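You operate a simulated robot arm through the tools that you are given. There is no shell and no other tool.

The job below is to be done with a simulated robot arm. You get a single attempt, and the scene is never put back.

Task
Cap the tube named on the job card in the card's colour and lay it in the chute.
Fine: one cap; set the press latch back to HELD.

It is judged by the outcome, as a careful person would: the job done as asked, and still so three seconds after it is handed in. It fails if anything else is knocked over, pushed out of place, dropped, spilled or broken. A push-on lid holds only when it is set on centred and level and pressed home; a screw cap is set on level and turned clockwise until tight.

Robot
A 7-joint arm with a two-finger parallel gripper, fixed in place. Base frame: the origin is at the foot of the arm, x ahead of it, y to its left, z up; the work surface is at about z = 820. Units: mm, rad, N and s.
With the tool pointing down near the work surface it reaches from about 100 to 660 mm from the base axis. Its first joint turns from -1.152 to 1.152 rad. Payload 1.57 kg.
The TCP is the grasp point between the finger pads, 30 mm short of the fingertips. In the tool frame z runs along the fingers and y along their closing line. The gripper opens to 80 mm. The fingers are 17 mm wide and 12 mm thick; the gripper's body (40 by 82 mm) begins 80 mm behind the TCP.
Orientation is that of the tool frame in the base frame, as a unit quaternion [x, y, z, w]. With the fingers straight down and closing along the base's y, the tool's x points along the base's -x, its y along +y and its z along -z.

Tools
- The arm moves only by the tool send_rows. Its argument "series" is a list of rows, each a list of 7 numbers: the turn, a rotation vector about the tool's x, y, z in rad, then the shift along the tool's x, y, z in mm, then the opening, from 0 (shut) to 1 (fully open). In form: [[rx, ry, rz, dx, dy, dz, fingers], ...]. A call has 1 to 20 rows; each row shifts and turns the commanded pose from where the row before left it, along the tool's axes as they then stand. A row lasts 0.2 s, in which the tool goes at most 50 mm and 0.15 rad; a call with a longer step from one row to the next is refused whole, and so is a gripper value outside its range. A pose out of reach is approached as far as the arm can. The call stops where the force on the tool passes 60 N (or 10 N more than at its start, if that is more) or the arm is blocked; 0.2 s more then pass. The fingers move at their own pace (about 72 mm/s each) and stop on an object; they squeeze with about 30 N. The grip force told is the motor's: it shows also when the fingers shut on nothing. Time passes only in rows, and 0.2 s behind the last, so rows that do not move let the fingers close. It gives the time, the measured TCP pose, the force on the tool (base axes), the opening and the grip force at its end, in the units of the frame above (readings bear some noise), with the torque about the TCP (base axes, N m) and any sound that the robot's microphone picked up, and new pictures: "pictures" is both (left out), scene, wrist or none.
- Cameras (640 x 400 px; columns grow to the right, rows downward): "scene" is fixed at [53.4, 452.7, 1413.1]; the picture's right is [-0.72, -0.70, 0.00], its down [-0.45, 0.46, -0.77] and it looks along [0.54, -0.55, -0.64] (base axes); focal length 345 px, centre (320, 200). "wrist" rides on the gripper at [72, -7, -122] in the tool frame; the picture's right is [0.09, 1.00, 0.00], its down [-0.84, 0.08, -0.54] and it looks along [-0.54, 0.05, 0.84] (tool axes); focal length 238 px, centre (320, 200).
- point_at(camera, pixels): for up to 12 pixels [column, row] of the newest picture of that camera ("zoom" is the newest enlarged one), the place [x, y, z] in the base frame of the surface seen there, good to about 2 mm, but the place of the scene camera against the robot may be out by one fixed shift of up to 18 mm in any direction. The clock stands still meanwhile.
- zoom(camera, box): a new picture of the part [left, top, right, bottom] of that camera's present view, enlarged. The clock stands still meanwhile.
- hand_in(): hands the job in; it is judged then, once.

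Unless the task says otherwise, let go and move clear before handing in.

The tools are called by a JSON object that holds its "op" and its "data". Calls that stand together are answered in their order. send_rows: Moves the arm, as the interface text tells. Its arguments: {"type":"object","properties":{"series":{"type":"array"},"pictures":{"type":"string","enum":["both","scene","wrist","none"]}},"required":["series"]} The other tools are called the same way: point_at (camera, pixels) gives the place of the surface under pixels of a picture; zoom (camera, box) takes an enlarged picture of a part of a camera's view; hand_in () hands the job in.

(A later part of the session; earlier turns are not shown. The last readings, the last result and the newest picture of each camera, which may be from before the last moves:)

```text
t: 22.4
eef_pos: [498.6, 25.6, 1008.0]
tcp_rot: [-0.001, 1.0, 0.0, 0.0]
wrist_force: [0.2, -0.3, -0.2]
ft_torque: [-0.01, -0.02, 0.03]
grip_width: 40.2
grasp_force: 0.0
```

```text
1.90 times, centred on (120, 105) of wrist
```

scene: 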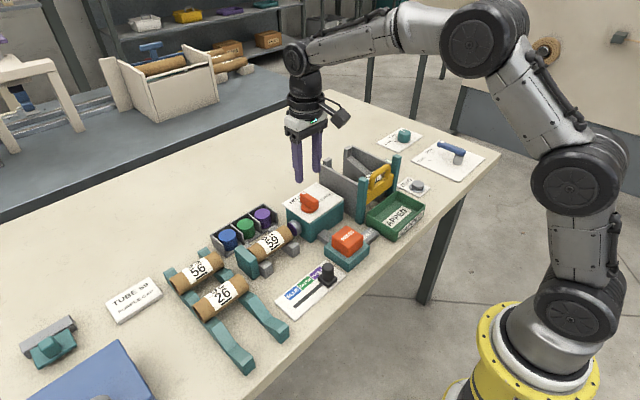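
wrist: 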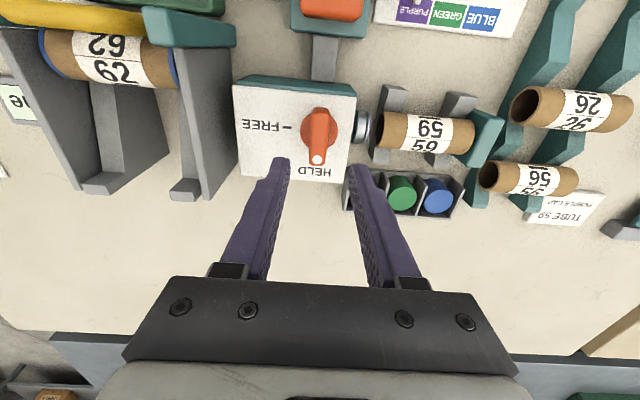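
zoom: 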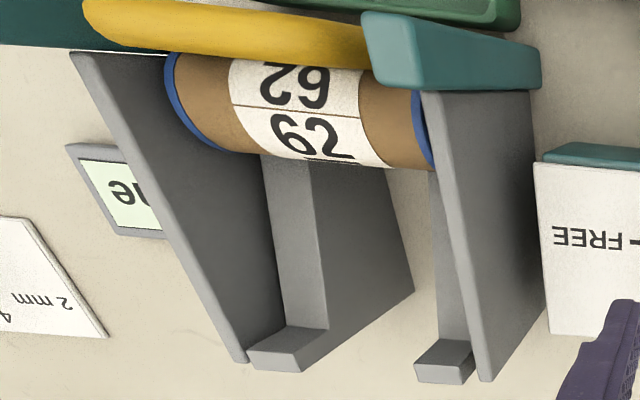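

Knob disc centre ≈ (497, 25.3). I'll descend around the bar with tips above the plate and close.

{"op": "send_rows", "data": {"series": [[0, 0, 0, 1.3, 0, 25, 0.5], [0, 0, 0, 0, 0, 30, 0.5], [0, 0, 0, 0, 0, 23, 0.5], [0, 0, 0, 0, 0, 0, 0.5], [0, 0, 0, 0, 0, 0, 0], [0, 0, 0, 0, 0, 0, 0], [0, 0, 0, 0, 0, 0, 0]], "pictures": "wrist"}}

```text
t: 24.0
eef_pos: [497.9, 24.0, 929.8]
tcp_rot: [0.0, 1.0, -0.001, -0.001]
wrist_force: [-0.6, -7.3, -4.2]
ft_torque: [-0.01, -0.8, -0.01]
grip_width: 15.9
grasp_force: 31.3
```

wrist: 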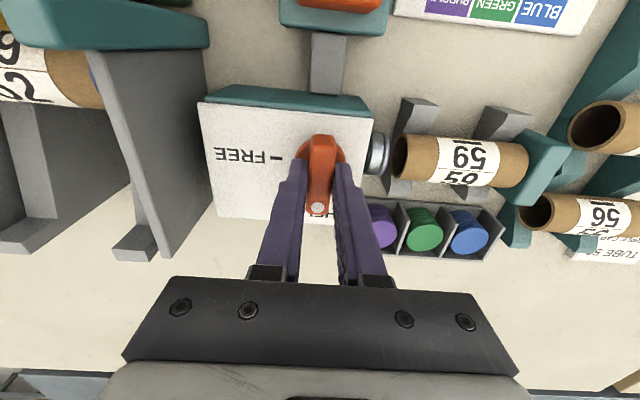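

The bar is held (15.9 mm) with a small side force, so I'll shift 1.5 mm toward -y and turn +90° (clockwise from above) to FREE.

{"op": "send_rows", "data": {"series": [[0, 0, 0, 0, -1.5, 0, 0], [0, 0, 0.13, 0, 0, 0, 0], [0, 0, 0.13, 0, 0, 0, 0], [0, 0, 0.13, 0, 0, 0, 0], [0, 0, 0.13, 0, 0, 0, 0], [0, 0, 0.13, 0, 0, 0, 0], [0, 0, 0.13, 0, 0, 0, 0]], "pictures": "wrist"}}

```text
t: 25.6
eef_pos: [497.6, 24.6, 929.3]
tcp_rot: [0.382, 0.924, -0.001, 0.0]
wrist_force: [4.4, -14.5, -9.0]
ft_torque: [0.5, 0.41, 0.03]
grip_width: 15.9
grasp_force: 31.4
```

wrist: 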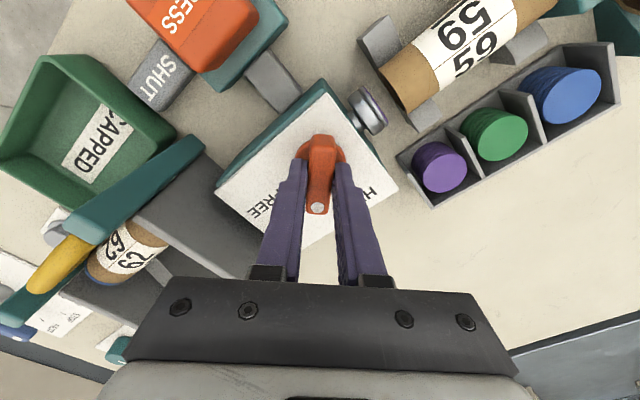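

The knob has turned with the tool about 45°. Continue the remaining turn.

{"op": "send_rows", "data": {"series": [[0, 0, 0.13, -0.7, -0.7, 0, 0], [0, 0, 0.13, 0, 0, 0, 0], [0, 0, 0.13, 0, 0, 0, 0], [0, 0, 0.13, 0, 0, 0, 0], [0, 0, 0.13, 0, 0, 0, 0], [0, 0, 0.14, 0, 0, 0, 0], [0, 0, 0, 0, 0, 0, 0]], "pictures": "both"}}

{"op": "zoom", "data": {"camera": "wrist", "box": [240, 60, 420, 220]}}

```text
t: 27.2
eef_pos: [497.5, 24.2, 930.6]
tcp_rot: [0.707, 0.707, 0.001, 0.0]
wrist_force: [-0.2, 0.3, -4.3]
ft_torque: [-0.83, 0.0, 0.03]
grip_width: 15.8
grasp_force: 31.3
```

scene: 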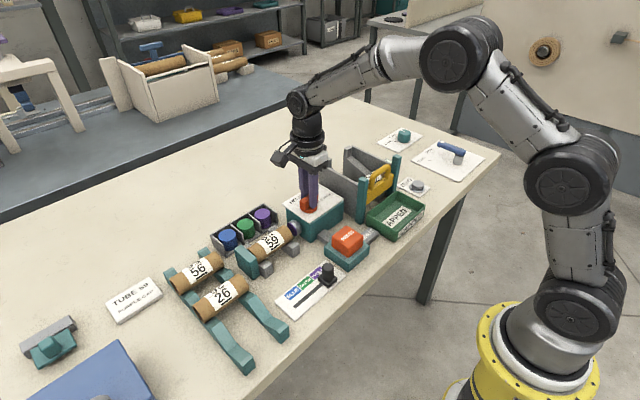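
wrist: 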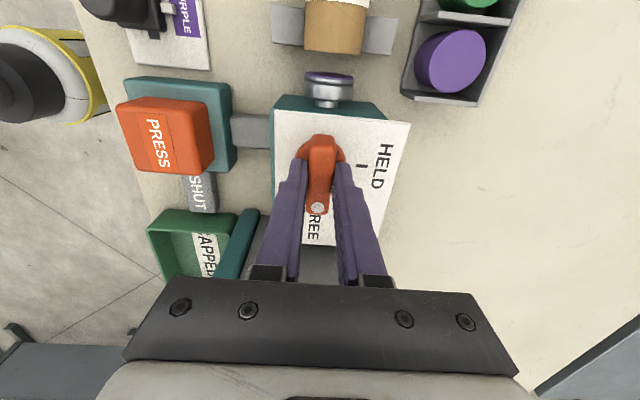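

```text
2.50 times, centred on (330, 140) of wrist
```

zoom: 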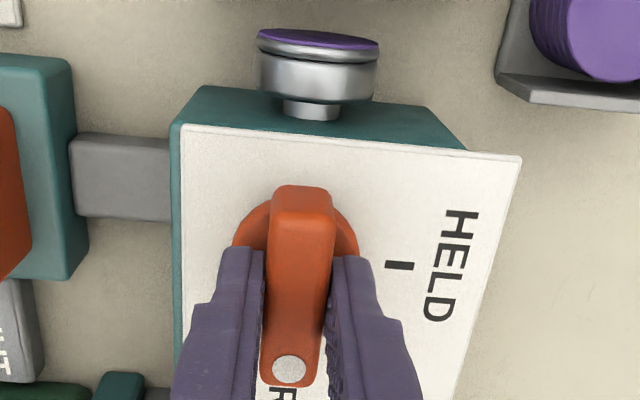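

The dot now points to FREE. Release, lift, and move over the PRESS button to measure it.

{"op": "send_rows", "data": {"series": [[0, 0, 0, 0, 0, 0, 0.45], [0, 0, 0, 0, 0, 0, 0.45], [0, 0, 0, 0, 0, -30, 0.45], [0, 0, 0, 0, 0, -40, 0.45], [0, 0, 0, 0, -35, 0, 0], [0, 0, 0, 2, -45, 0, 0], [0, 0, 0, 2, -45, 0, 0], [0, 0, 0, 0, 0, 0, 0]], "pictures": "both"}}

{"op": "zoom", "data": {"camera": "wrist", "box": [220, 40, 460, 260]}}

{"op": "zoom", "data": {"camera": "scene", "box": [220, 170, 400, 300]}}

```text
t: 29.0
eef_pos: [371.9, 29.2, 998.0]
tcp_rot: [0.707, 0.707, 0.0, 0.0]
wrist_force: [-0.8, 0.0, 0.6]
ft_torque: [0.02, -0.01, -0.01]
grip_width: 0.0
grasp_force: 20.9
```

scene: 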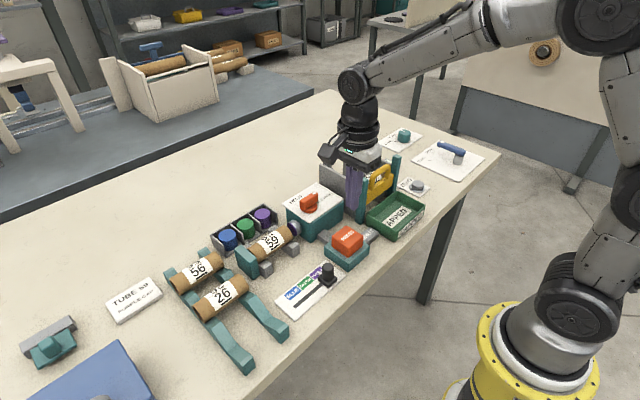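
wrist: 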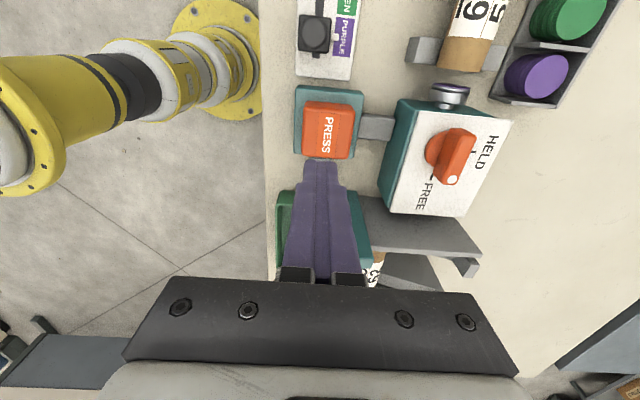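

```text
1.82 times, centred on (340, 150) of wrist
```

zoom: 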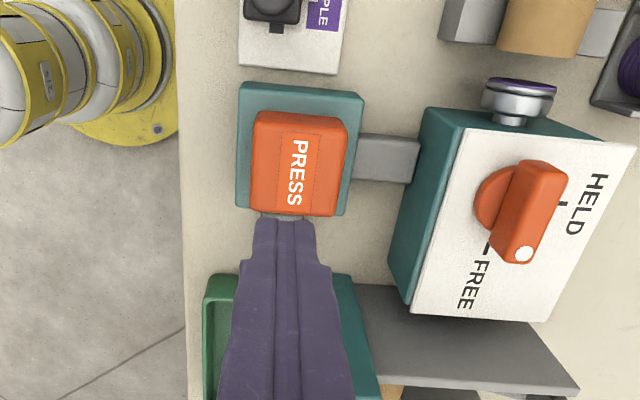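

```text
3.08 times, centred on (310, 235) of scene
```

zoom: 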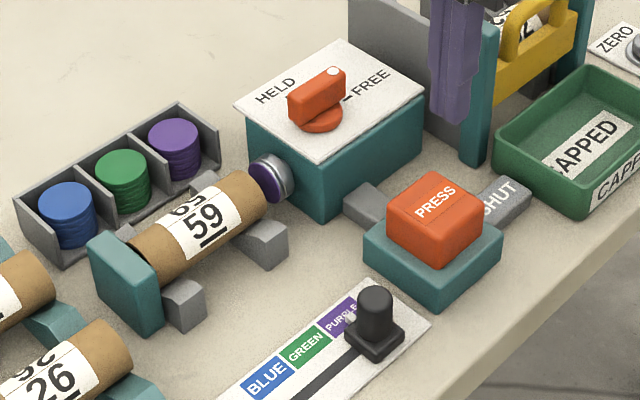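

{"op": "point_at", "data": {"camera": "wrist", "pixels": [[308, 110], [352, 112], [328, 130], [307, 150], [345, 155], [330, 108], [327, 153], [347, 93], [298, 90], [300, 148]]}}

```text
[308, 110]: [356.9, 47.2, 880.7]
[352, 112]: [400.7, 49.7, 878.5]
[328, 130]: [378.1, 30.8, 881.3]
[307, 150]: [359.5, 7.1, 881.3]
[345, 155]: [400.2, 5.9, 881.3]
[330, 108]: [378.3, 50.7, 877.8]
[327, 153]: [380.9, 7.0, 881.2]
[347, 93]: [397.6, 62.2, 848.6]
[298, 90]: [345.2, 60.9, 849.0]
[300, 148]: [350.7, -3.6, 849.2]
```

Button centre ≈ (379, 28), top z≈881. I'll lower the closed fingers onto it and press slowly.

{"op": "send_rows", "data": {"series": [[0, 0, 0, -1, 7, 20, 0], [0, 0, 0, 0, 0, 35, 0], [0, 0, 0, 0, 0, 27, 0], [0, 0, 0, 0, 0, 3, 0], [0, 0, 0, 0, 0, 2, 0], [0, 0, 0, 0, 0, 2, 0]], "pictures": "wrist"}}

```text
t: 30.4
eef_pos: [379.6, 27.6, 911.9]
tcp_rot: [0.707, 0.707, 0.0, -0.001]
wrist_force: [-1.0, 2.4, 3.2]
ft_torque: [0.04, 0.06, -0.02]
grip_width: 0.0
grasp_force: 21.2
```

wrist: 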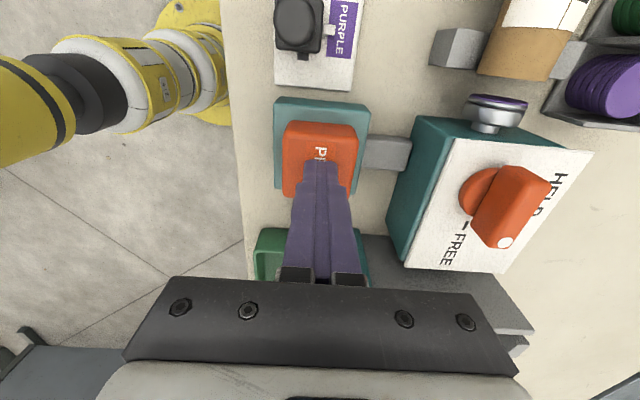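

Contact with the button (3 N). Continue pressing in 2 mm steps.

{"op": "send_rows", "data": {"series": [[0, 0, 0, 0, 0, 2, 0], [0, 0, 0, 0, 0, 2, 0], [0, 0, 0, 0, 0, 2, 0], [0, 0, 0, 0, 0, 0, 0]], "pictures": "both"}}

{"op": "zoom", "data": {"camera": "scene", "box": [220, 170, 400, 300]}}

```text
t: 31.4
eef_pos: [379.2, 28.2, 905.8]
tcp_rot: [0.707, 0.707, 0.0, 0.001]
wrist_force: [0.8, -2.4, 3.6]
ft_torque: [-0.01, 0.01, -0.01]
grip_width: 0.0
grasp_force: 21.0
```

scene: 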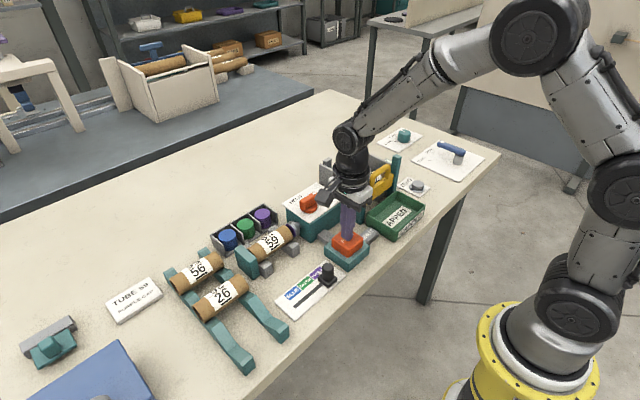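
wrist: 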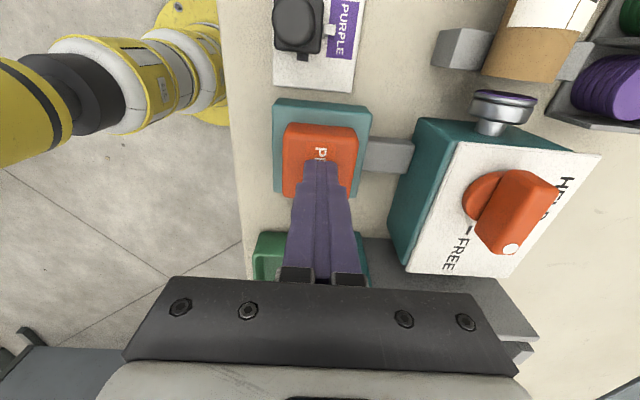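

```text
3.08 times, centred on (310, 235) of scene
```

zoom: 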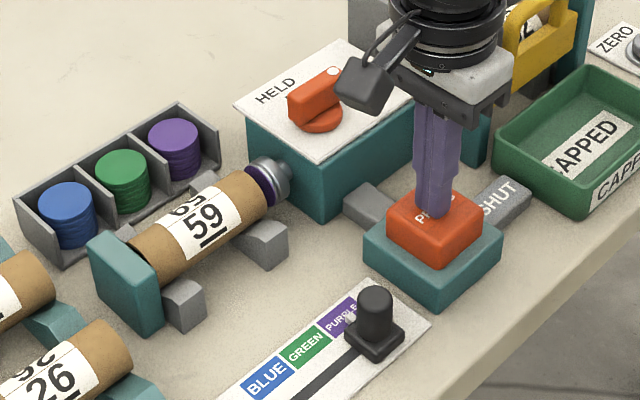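

The ram moves out as the button goes down and is near the tube end. Keep pressing slowly.

{"op": "send_rows", "data": {"series": [[0, 0, 0, 0, 0, 2, 0], [0, 0, 0, 0, 0, 2, 0], [0, 0, 0, 0, 0, 1, 0], [0, 0, 0, 0, 0, 0, 0]], "pictures": "both"}}

{"op": "zoom", "data": {"camera": "scene", "box": [220, 190, 320, 270]}}

```text
t: 32.4
eef_pos: [379.1, 27.8, 899.6]
tcp_rot: [0.708, 0.707, 0.0, 0.0]
wrist_force: [1.2, -3.7, 6.3]
ft_torque: [-0.13, 0.0, 0.04]
grip_width: 0.0
grasp_force: 21.4
```

scene: 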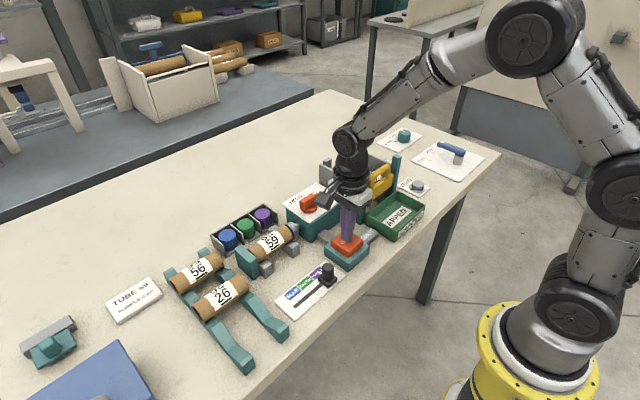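
wrist: 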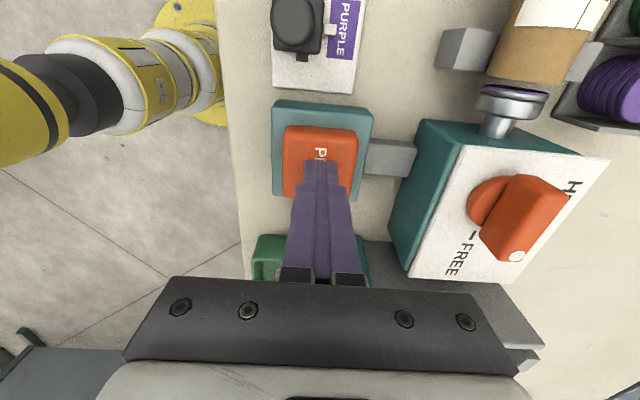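

```text
5.00 times, centred on (270, 230) of scene
```

zoom: 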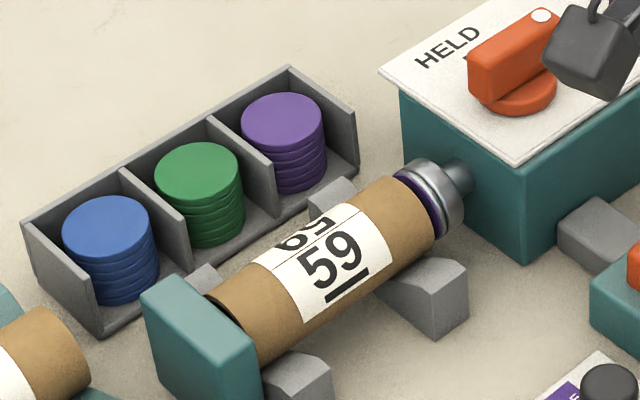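

The cap is now at the tube end. Press on, watching force.

{"op": "send_rows", "data": {"series": [[0, 0, 0, 0, 0, 1.5, 0], [0, 0, 0, 0, 0, 1.5, 0], [0, 0, 0, 0, 0, 1, 0], [0, 0, 0, 0, 0, 0, 0]], "pictures": "both"}}

{"op": "zoom", "data": {"camera": "scene", "box": [220, 190, 320, 270]}}

```text
t: 33.4
eef_pos: [379.5, 28.2, 896.3]
tcp_rot: [0.707, 0.707, 0.0, -0.001]
wrist_force: [0.4, 1.4, 7.8]
ft_torque: [0.04, 0.02, 0.05]
grip_width: 0.0
grasp_force: 21.1
heard: click
```

scene: 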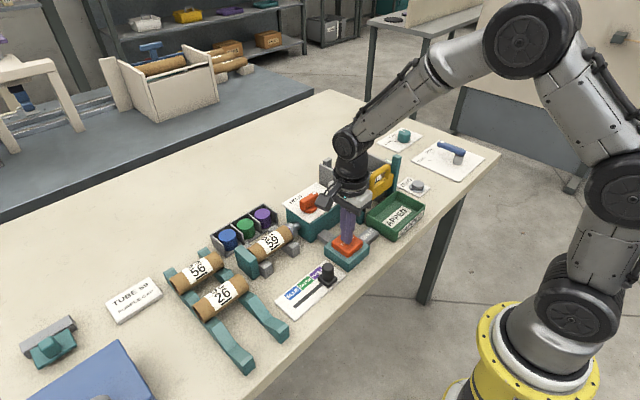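
wrist: 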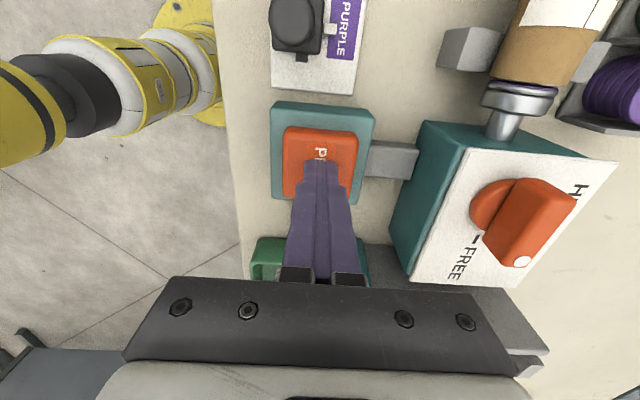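

```text
5.00 times, centred on (270, 230) of scene
```

zoom: 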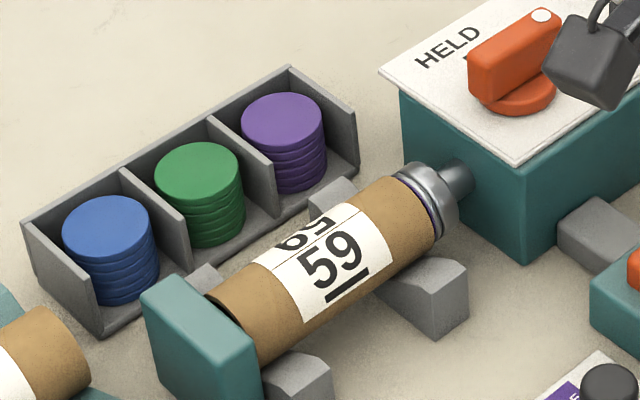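

A click was heard. I'll press 2 mm more within the same stroke to see whether the cap is home (force rise).

{"op": "send_rows", "data": {"series": [[0, 0, 0, 0, 0, 1, 0], [0, 0, 0, 0, 0, 1, 0], [0, 0, 0, 0, 0, 0, 0]], "pictures": "both"}}

{"op": "zoom", "data": {"camera": "scene", "box": [220, 190, 320, 270]}}

```text
t: 34.2
eef_pos: [379.3, 26.0, 894.8]
tcp_rot: [0.707, 0.707, -0.001, 0.0]
wrist_force: [1.2, 4.7, 7.6]
ft_torque: [0.09, -0.01, -0.02]
grip_width: 0.0
grasp_force: 21.3
```

scene: 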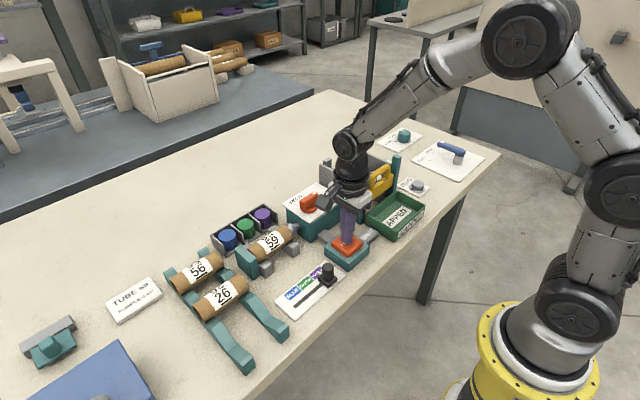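
wrist: 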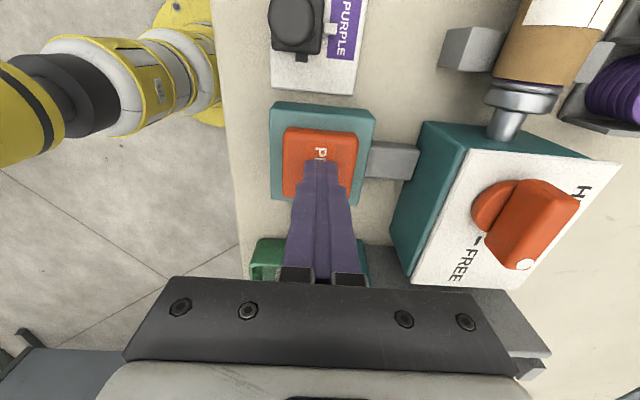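

```text
5.00 times, centred on (270, 230) of scene
```

zoom: 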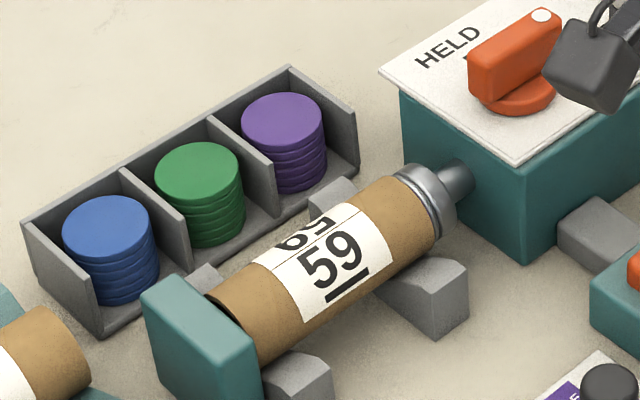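

The ram still advances at low force with the cap going in. Continue slowly until it bottoms.

{"op": "send_rows", "data": {"series": [[0, 0, 0, 0, 0, 1, 0], [0, 0, 0, 0, 0, 1, 0], [0, 0, 0, 0, 0, 0, 0]], "pictures": "scene"}}

{"op": "zoom", "data": {"camera": "scene", "box": [220, 190, 320, 270]}}

```text
t: 35.0
eef_pos: [380.0, 28.0, 892.6]
tcp_rot: [0.708, 0.706, 0.001, 0.0]
wrist_force: [0.8, 4.4, 7.2]
ft_torque: [0.14, -0.01, -0.03]
grip_width: 0.2
grasp_force: 21.6
```

scene: 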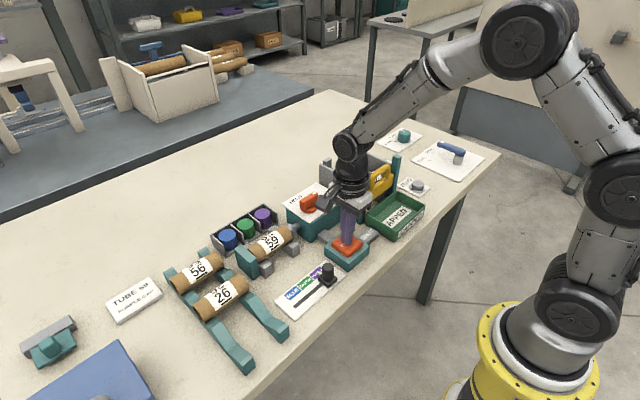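

```text
5.00 times, centred on (270, 230) of scene
```

zoom: 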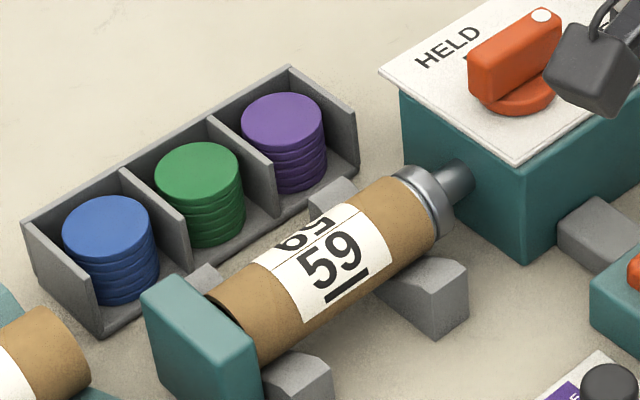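

{"op": "send_rows", "data": {"series": [[0, 0, 0, 0, 0, 1, 0], [0, 0, 0, 0, 0, 1, 0], [0, 0, 0, 0, 0, 0, 0]], "pictures": "both"}}

{"op": "zoom", "data": {"camera": "wrist", "box": [440, 0, 640, 150]}}

{"op": "zoom", "data": {"camera": "scene", "box": [220, 190, 320, 270]}}

```text
t: 35.8
eef_pos: [379.2, 27.6, 889.7]
tcp_rot: [0.707, 0.707, 0.0, 0.001]
wrist_force: [-0.8, 3.4, 8.2]
ft_torque: [0.08, 0.01, -0.01]
grip_width: 0.2
grasp_force: 21.3
```

scene: 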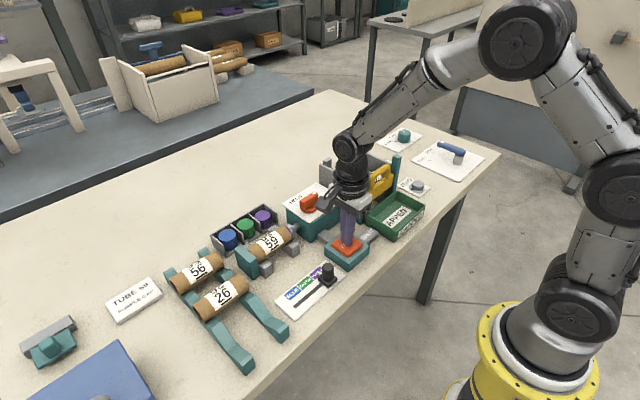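
wrist: 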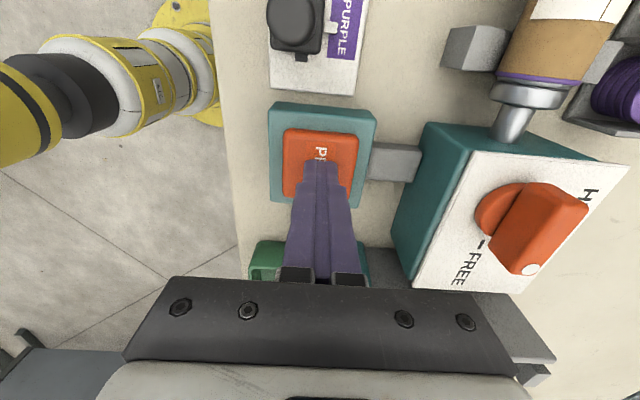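

```text
2.67 times, centred on (540, 75) of wrist
```

zoom: 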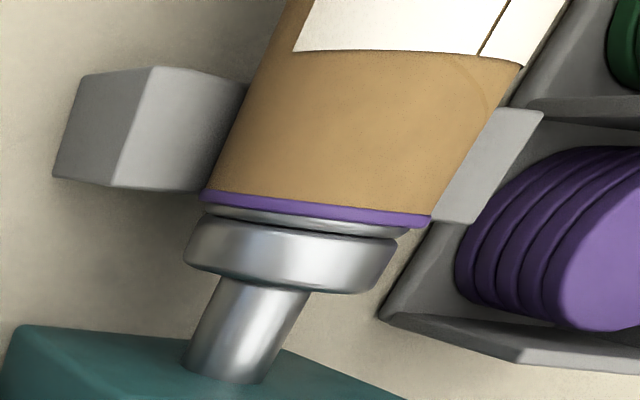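

```text
5.00 times, centred on (270, 230) of scene
```

zoom: 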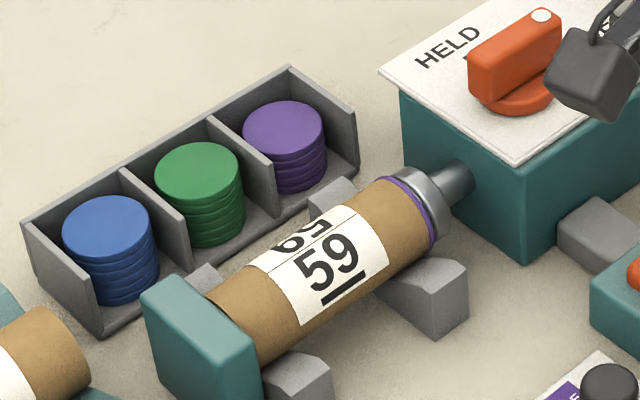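

The purple cap is now flush on the tube and the tube reaches the stop. A last few mm to make sure it is pressed home, watching for a firm stop.

{"op": "send_rows", "data": {"series": [[0, 0, 0, 0, 0, 1, 0], [0, 0, 0, 0, 0, 1, 0], [0, 0, 0, 0, 0, 0, 0]], "pictures": "scene"}}

{"op": "zoom", "data": {"camera": "scene", "box": [220, 190, 320, 270]}}

```text
t: 36.6
eef_pos: [380.4, 27.5, 887.4]
tcp_rot: [0.707, 0.707, -0.001, 0.0]
wrist_force: [-2.6, 0.3, 13.2]
ft_torque: [0.02, 0.12, -0.05]
grip_width: 0.1
grasp_force: 21.8
```

scene: 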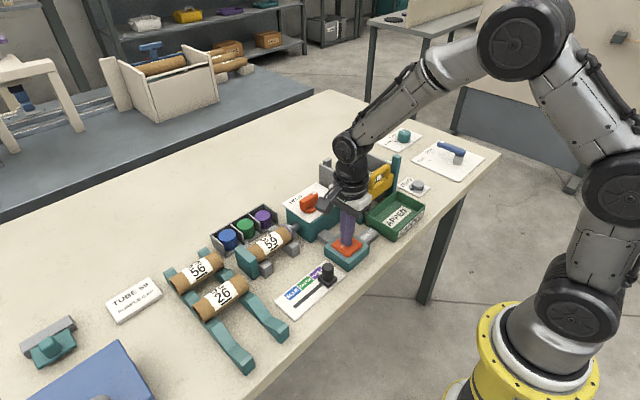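

```text
5.00 times, centred on (270, 230) of scene
```

zoom: 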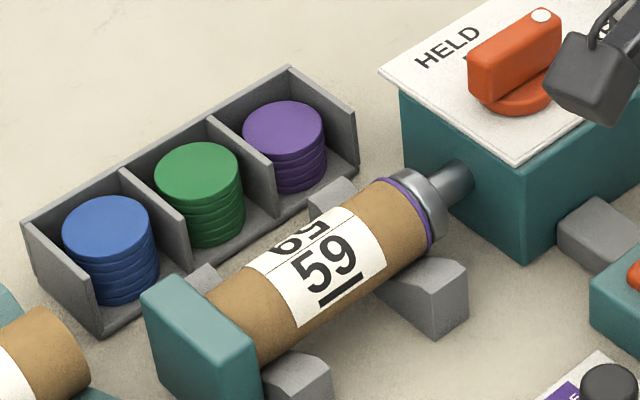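

Force rises to 13 N: the tube is against the stop. One or two more small steps for firm seating.

{"op": "send_rows", "data": {"series": [[0, 0, 0, 0, 0, 1, 0], [0, 0, 0, 0, 0, 1, 0], [0, 0, 0, 0, 0, 0, 0]], "pictures": "scene"}}

{"op": "zoom", "data": {"camera": "scene", "box": [220, 190, 320, 270]}}

```text
t: 37.4
eef_pos: [378.7, 27.3, 887.4]
tcp_rot: [0.707, 0.707, 0.0, 0.001]
wrist_force: [-16.3, -3.1, 43.6]
ft_torque: [-0.05, 0.54, -0.05]
grip_width: 0.0
grasp_force: 21.0
```

scene: 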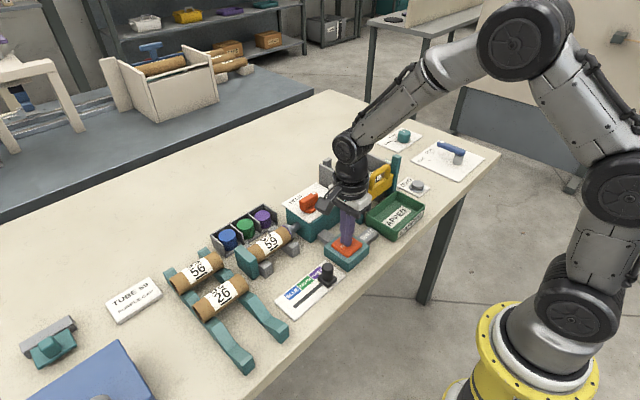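

```text
5.00 times, centred on (270, 230) of scene
```

zoom: 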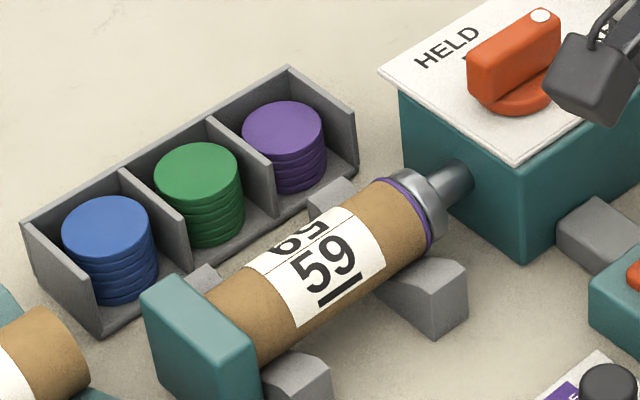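

A solid stop at 44 N: pressed home. Release the button and lift clear.

{"op": "send_rows", "data": {"series": [[0, 0, 0, 0, 0, -3, 0], [0, 0, 0, 0, 0, -8, 0], [0, 0, 0, 0, 0, -10, 0], [0, 0, 0, 0, 0, -12, 0], [0, 0, 0, 0, 0, -35, 0], [0, 0, 0, 0, 0, -45, 0]], "pictures": "both"}}

{"op": "zoom", "data": {"camera": "scene", "box": [220, 180, 360, 280]}}

{"op": "zoom", "data": {"camera": "wrist", "box": [280, 0, 580, 220]}}

```text
t: 38.8
eef_pos: [381.3, 27.4, 998.7]
tcp_rot: [0.707, 0.707, 0.001, 0.0]
wrist_force: [-0.3, 0.0, -0.5]
ft_torque: [-0.01, 0.01, 0.01]
grip_width: 0.0
grasp_force: 21.7
```

scene: 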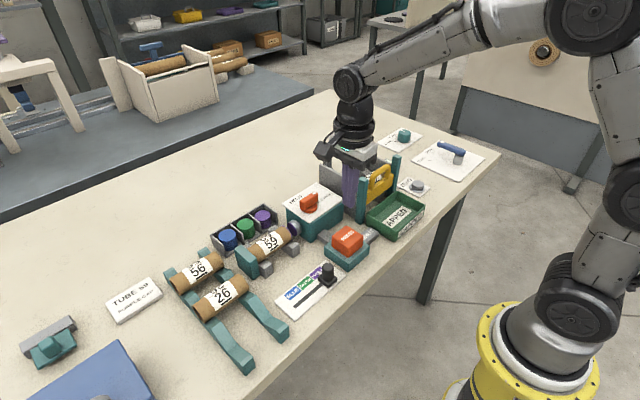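
wrist: 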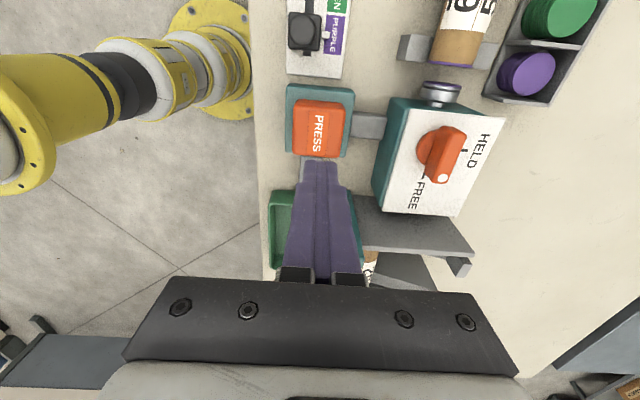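

```text
4.00 times, centred on (290, 230) of scene
```

zoom: 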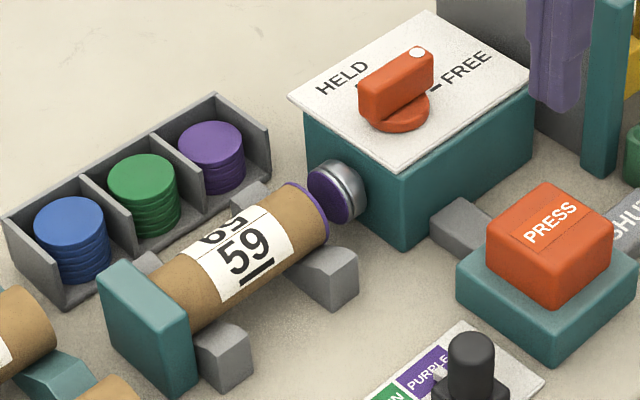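

```text
1.82 times, centred on (430, 110) of wrist
```

zoom: 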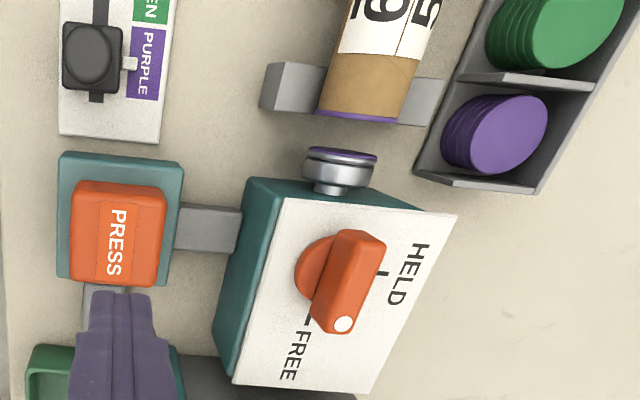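

Tube 59 has the purple cap on, and the ram retracted with a fresh cap. Now put the latch back to HELD: move over the knob (axis ≈ (497.5, 24.3)), fingers closing along x.

{"op": "send_rows", "data": {"series": [[0, 0, 0, -1, 30, 0, 0.2], [0, 0, 0, -1, 40, 0, 0.5], [0, 0, 0, -1, 46, 0, 0.5], [0, 0, 0, 0, 0, 30, 0.5], [0, 0, 0, 0, 0, 0, 0.5]], "pictures": "wrist"}}

{"op": "zoom", "data": {"camera": "wrist", "box": [220, 60, 420, 260]}}

```text
t: 40.0
eef_pos: [497.6, 24.0, 971.7]
tcp_rot: [0.707, 0.707, 0.0, 0.0]
wrist_force: [0.0, -0.2, -0.1]
ft_torque: [0.03, -0.01, 0.02]
grip_width: 40.2
grasp_force: 0.1
```

wrist: 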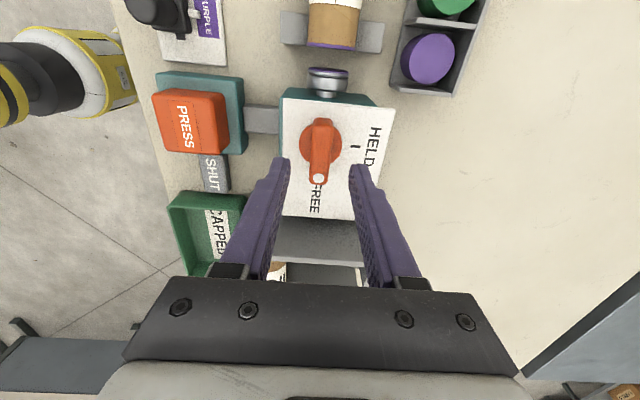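

```text
2.00 times, centred on (320, 160) of wrist
```

zoom: 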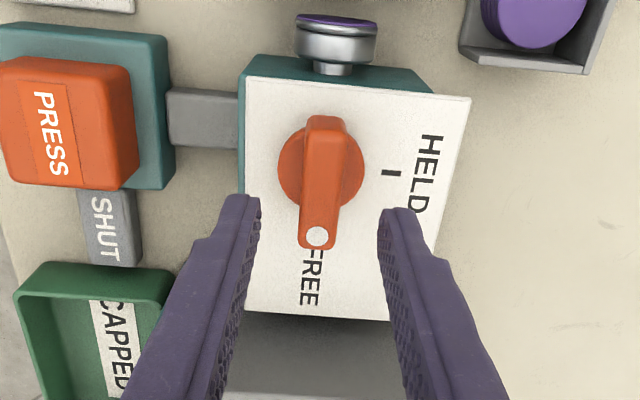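

The bar is centred between the fingers, along y. Descend and grip, then turn -90°.

{"op": "send_rows", "data": {"series": [[0, 0, 0, 0, 0, 20, 0.5], [0, 0, 0, 0, 0, 22, 0.5], [0, 0, 0, 0, 0, 0, 0.5], [0, 0, 0, 0, 0, 0, 0], [0, 0, 0, 0, 0, 0, 0], [0, 0, 0, 0, 0, 0, 0]], "pictures": "none"}}

```text
t: 41.4
eef_pos: [498.3, 24.4, 927.6]
tcp_rot: [0.707, 0.707, 0.001, 0.0]
wrist_force: [14.6, 1.2, -7.4]
ft_torque: [-0.02, 0.11, -0.01]
grip_width: 15.9
grasp_force: 31.5
```

{"op": "send_rows", "data": {"series": [[0, 0, 0, 0, 1, -1, 0], [0, 0, -0.13, 0, 0, 0, 0], [0, 0, -0.13, 0, 0, 0, 0], [0, 0, -0.13, 0, 0, 0, 0], [0, 0, -0.13, 0, 0, 0, 0], [0, 0, -0.13, 0, 0, 0, 0], [0, 0, -0.13, 0, 0, 0, 0]], "pictures": "none"}}

{"op": "send_rows", "data": {"series": [[0, 0, -0.13, 0, 0, 0, 0], [0, 0, -0.13, 0, 0, 0, 0], [0, 0, -0.13, 0, 0, 0, 0], [0, 0, -0.13, 0, 0, 0, 0], [0, 0, -0.13, 0, 0, 0, 0], [0, 0, -0.14, 0, 0, 0, 0], [0, 0, 0, 0, 0, 0, 0]], "pictures": "both"}}

{"op": "zoom", "data": {"camera": "wrist", "box": [220, 60, 420, 260]}}

```text
t: 43.0
eef_pos: [498.5, 23.3, 926.5]
tcp_rot: [0.384, 0.923, 0.0, 0.0]
wrist_force: [15.7, 0.3, -10.9]
ft_torque: [0.49, 0.11, 0.02]
grip_width: 15.9
grasp_force: 31.4
```

```text
t: 44.6
eef_pos: [497.7, 24.2, 928.3]
tcp_rot: [-0.001, 1.0, 0.0, 0.0]
wrist_force: [11.4, -8.6, -10.8]
ft_torque: [0.08, -0.73, -0.13]
grip_width: 16.0
grasp_force: 31.3
```

scene: 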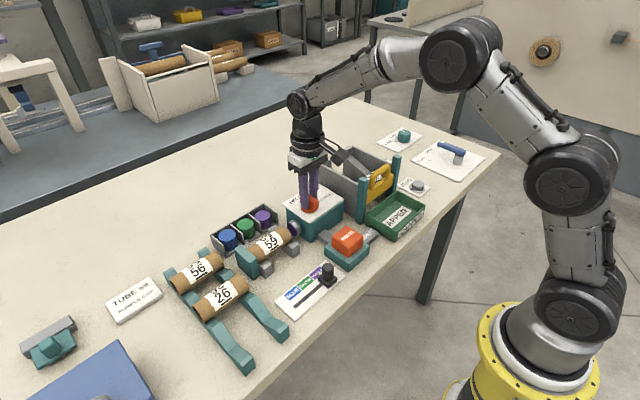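
wrist: 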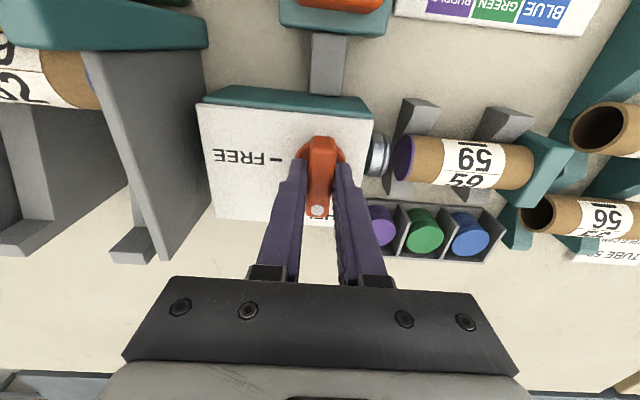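

```text
2.00 times, centred on (320, 160) of wrist
```

zoom: 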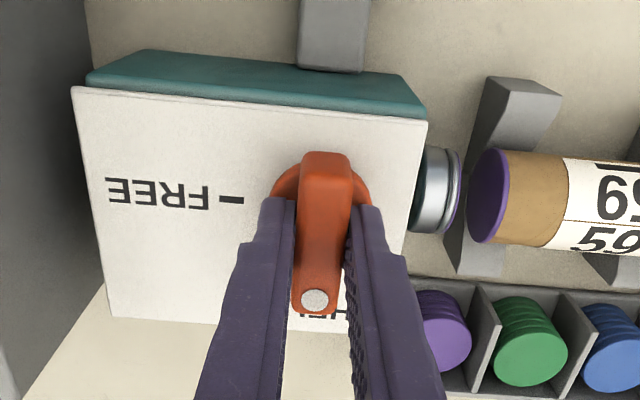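

The dot is back at HELD. Release, lift, and move over the chute for a look.

{"op": "send_rows", "data": {"series": [[0, 0, 0, 0, 0, 0, 0.45], [0, 0, 0, 0, 0, 0, 0.45], [0, 0, 0, 0, 0, -30, 0.45], [0, 0, 0, 0, 0, -45, 0.7], [0, 0, 0, 0, 0, -45, 1], [0, 0, 0, 10, -40, 0, 1], [0, 0, 0, 15, -45, 0, 1], [0, 0, 0, 15, -45, 0, 1], [0, 0, 0, 0, -35, 0, 1], [0, 0, 0, 0, 0, 0, 1]], "pictures": "both"}}

{"op": "zoom", "data": {"camera": "wrist", "box": [200, 30, 440, 230]}}

{"op": "zoom", "data": {"camera": "scene", "box": [220, 180, 360, 280]}}

```text
t: 46.8
eef_pos: [455.7, -140.2, 1048.3]
tcp_rot: [0.001, 1.0, 0.001, -0.001]
wrist_force: [-0.8, 0.5, -0.1]
ft_torque: [-0.02, 0.01, 0.02]
grip_width: 80.2
grasp_force: 0.0
```

scene: 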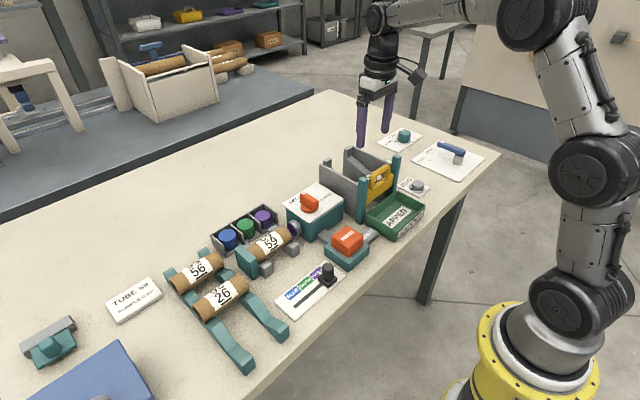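
wrist: 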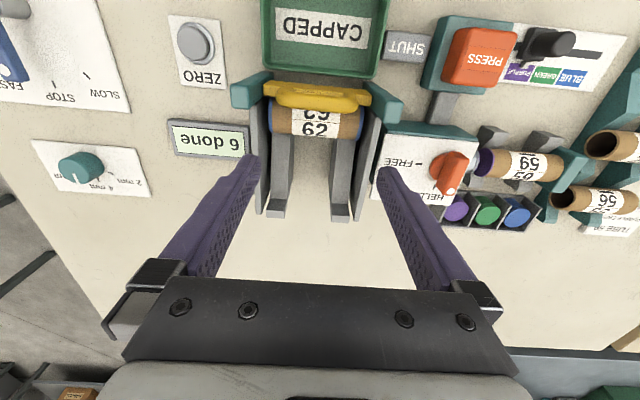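

```text
2.00 times, centred on (320, 130) of wrist
```

zoom: 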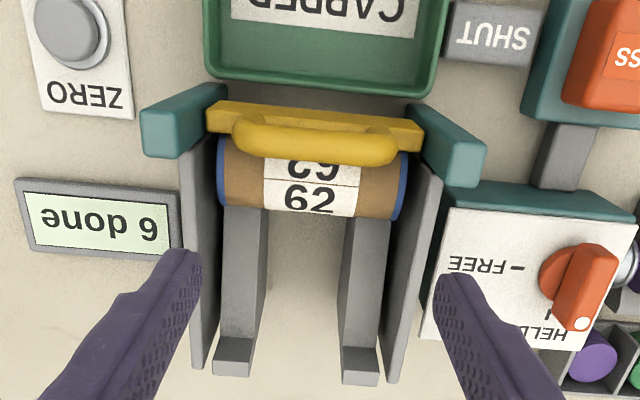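

```text
4.00 times, centred on (290, 230) of scene
```

zoom: 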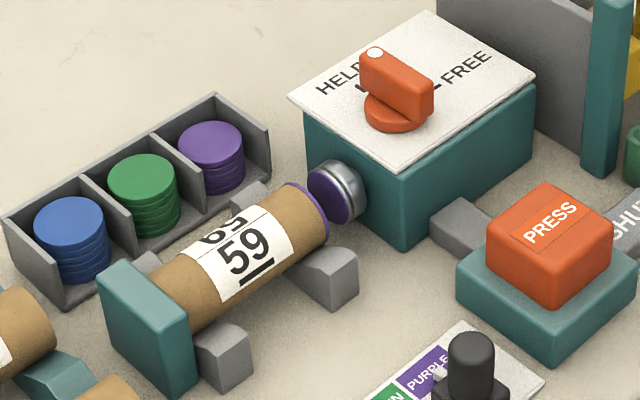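

{"op": "point_at", "data": {"camera": "wrist", "pixels": [[282, 140], [280, 155], [277, 185], [276, 197], [345, 140], [343, 160], [341, 185], [340, 198], [339, 206], [276, 206], [262, 170], [367, 165]]}}

{"op": "point_at", "data": {"camera": "wrist", "pixels": [[315, 128], [315, 136], [273, 125], [361, 133], [317, 97], [317, 112], [250, 95], [385, 105], [352, 210], [266, 205], [276, 213], [339, 217]]}}

{"op": "zoom", "data": {"camera": "wrist", "box": [240, 70, 400, 230]}}

```text
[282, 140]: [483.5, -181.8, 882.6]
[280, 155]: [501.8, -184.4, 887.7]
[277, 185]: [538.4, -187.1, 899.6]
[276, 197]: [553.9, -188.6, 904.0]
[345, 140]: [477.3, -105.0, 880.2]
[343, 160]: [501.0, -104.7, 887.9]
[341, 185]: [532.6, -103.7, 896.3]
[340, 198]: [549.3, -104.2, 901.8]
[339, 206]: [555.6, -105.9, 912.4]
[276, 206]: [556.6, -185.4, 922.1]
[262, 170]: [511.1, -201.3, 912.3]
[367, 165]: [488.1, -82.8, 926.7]
```

```text
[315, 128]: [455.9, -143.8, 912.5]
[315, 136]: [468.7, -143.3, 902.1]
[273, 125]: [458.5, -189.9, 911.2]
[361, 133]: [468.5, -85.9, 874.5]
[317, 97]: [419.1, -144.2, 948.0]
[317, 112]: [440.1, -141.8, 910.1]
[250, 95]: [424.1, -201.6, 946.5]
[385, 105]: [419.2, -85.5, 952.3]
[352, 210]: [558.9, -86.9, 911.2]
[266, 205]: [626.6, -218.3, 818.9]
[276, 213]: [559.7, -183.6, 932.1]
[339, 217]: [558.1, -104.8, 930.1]
```

```text
2.50 times, centred on (320, 150) of wrist
```

zoom: 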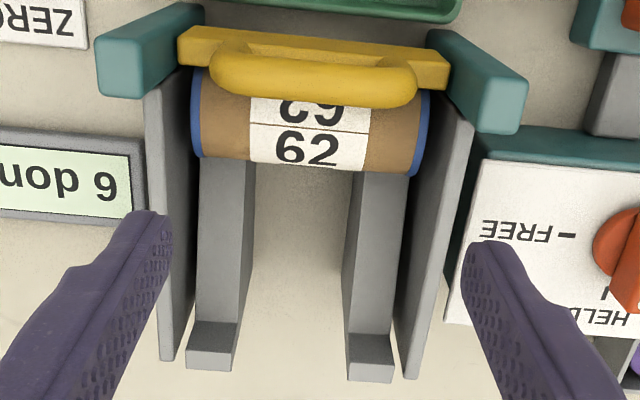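

The chute rails slope from z≈880 (x=477) to z≈904 (x=554), with rails at y≈-105 and -184, and tube 62 resting at the gate at x≈447. Now turn +90° and return to the cradle to fetch tube 59.

{"op": "send_rows", "data": {"series": [[0, 0, 0.1428, 0, 0, 0, 0.7], [0, 0, 0.1428, 0, 0, 0, 0.7], [0, 0, 0.1428, 0, 0, 0, 0.7], [0, 0, 0.1428, 0, 0, 0, 0.7], [0, 0, 0.1428, 0, 0, 0, 0.7], [0, 0, 0.1428, 0, 0, 0, 0.7], [0, 0, 0.1428, 0, 0, 0, 0.7], [0, 0, 0.1428, 0, 0, 0, 0.7], [0, 0, 0.1428, 0, 0, 0, 0.7], [0, 0, 0.1428, 0, 0, 0, 0.7], [0, 0, 0.1428, 0, 0, 0, 0.7], [0, 0, 0, 40, 6, 0, 0.7], [0, 0, 0, 42, 7, 0, 0.7], [0, 0, 0, 42, 7, 0, 0.7], [0, 0, 0, 42, 7, 0, 0.7], [0, 0, 0, 42, 7, 0, 0.7], [0, 0, 0, 42, 7, 10, 0.7], [0, 0, 0, 40, 3.5, 30, 0.7], [0, 0, 0, 0, 0, 30, 0.7]], "pictures": "both"}}

{"op": "zoom", "data": {"camera": "wrist", "box": [220, 30, 420, 280]}}

```text
refused: row 18 steps farther than a row can; nothing moved
```

```text
1.60 times, centred on (320, 155) of wrist
```

zoom: 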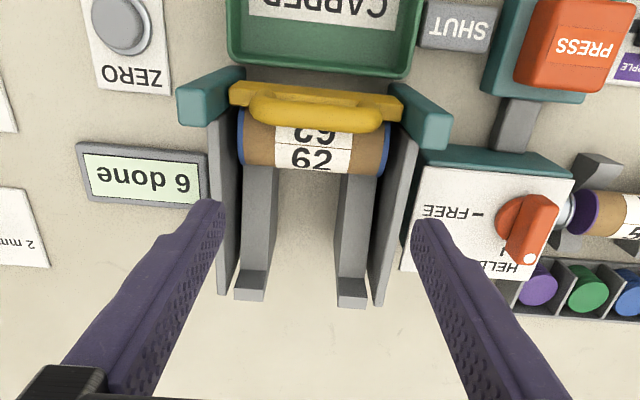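

The call was refused for one step slightly too long (row 18), so nothing moved. Resend with shorter steps.

{"op": "send_rows", "data": {"series": [[0, 0, 0.1428, 0, 0, 0, 0.7], [0, 0, 0.1428, 0, 0, 0, 0.7], [0, 0, 0.1428, 0, 0, 0, 0.7], [0, 0, 0.1428, 0, 0, 0, 0.7], [0, 0, 0.1428, 0, 0, 0, 0.7], [0, 0, 0.1428, 0, 0, 0, 0.7], [0, 0, 0.1428, 0, 0, 0, 0.7], [0, 0, 0.1428, 0, 0, 0, 0.7], [0, 0, 0.1428, 0, 0, 0, 0.7], [0, 0, 0.1428, 0, 0, 0, 0.7], [0, 0, 0.1428, 0, 0, 0, 0.7], [0, 0, 0, 40, 6, 0, 0.7], [0, 0, 0, 42, 7, 0, 0.7], [0, 0, 0, 42, 7, 0, 0.7], [0, 0, 0, 42, 7, 0, 0.7], [0, 0, 0, 42, 7, 0, 0.7], [0, 0, 0, 42, 7, 0, 0.7], [0, 0, 0, 40, 3.5, 15, 0.7], [0, 0, 0, 0, 0, 35, 0.7], [0, 0, 0, 0, 0, 20, 0.7]], "pictures": "both"}}

{"op": "zoom", "data": {"camera": "wrist", "box": [220, 30, 420, 280]}}

```text
t: 51.0
eef_pos: [501.2, 149.3, 977.8]
tcp_rot: [0.707, 0.707, -0.001, 0.0]
wrist_force: [0.6, 0.2, 0.2]
ft_torque: [0.01, 0.02, 0.03]
grip_width: 55.9
grasp_force: 0.1
```

scene: 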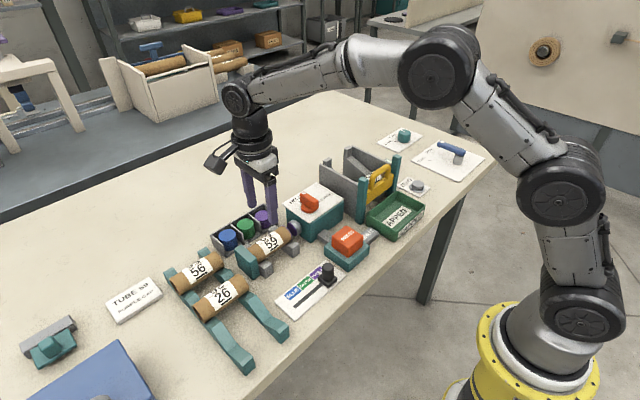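
wrist: 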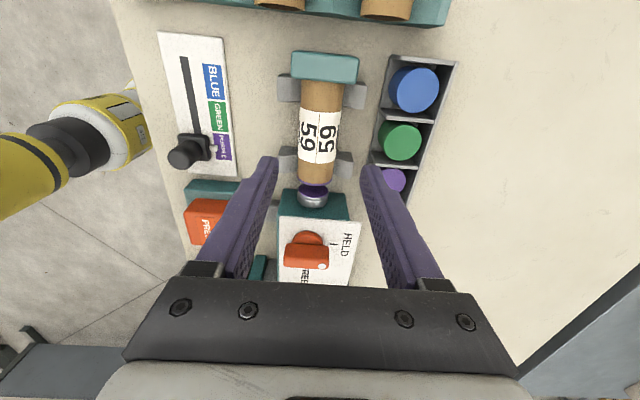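

```text
1.60 times, centred on (320, 155) of wrist
```

zoom: 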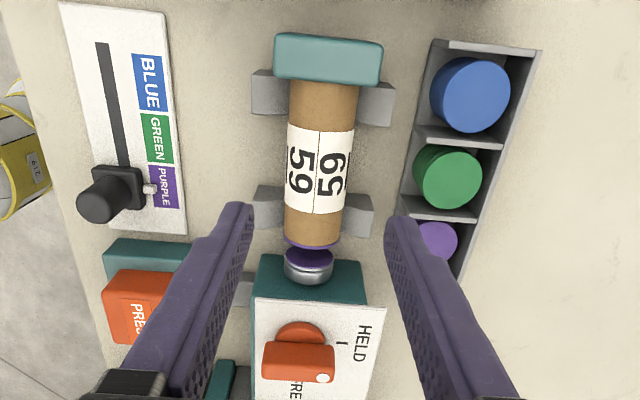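

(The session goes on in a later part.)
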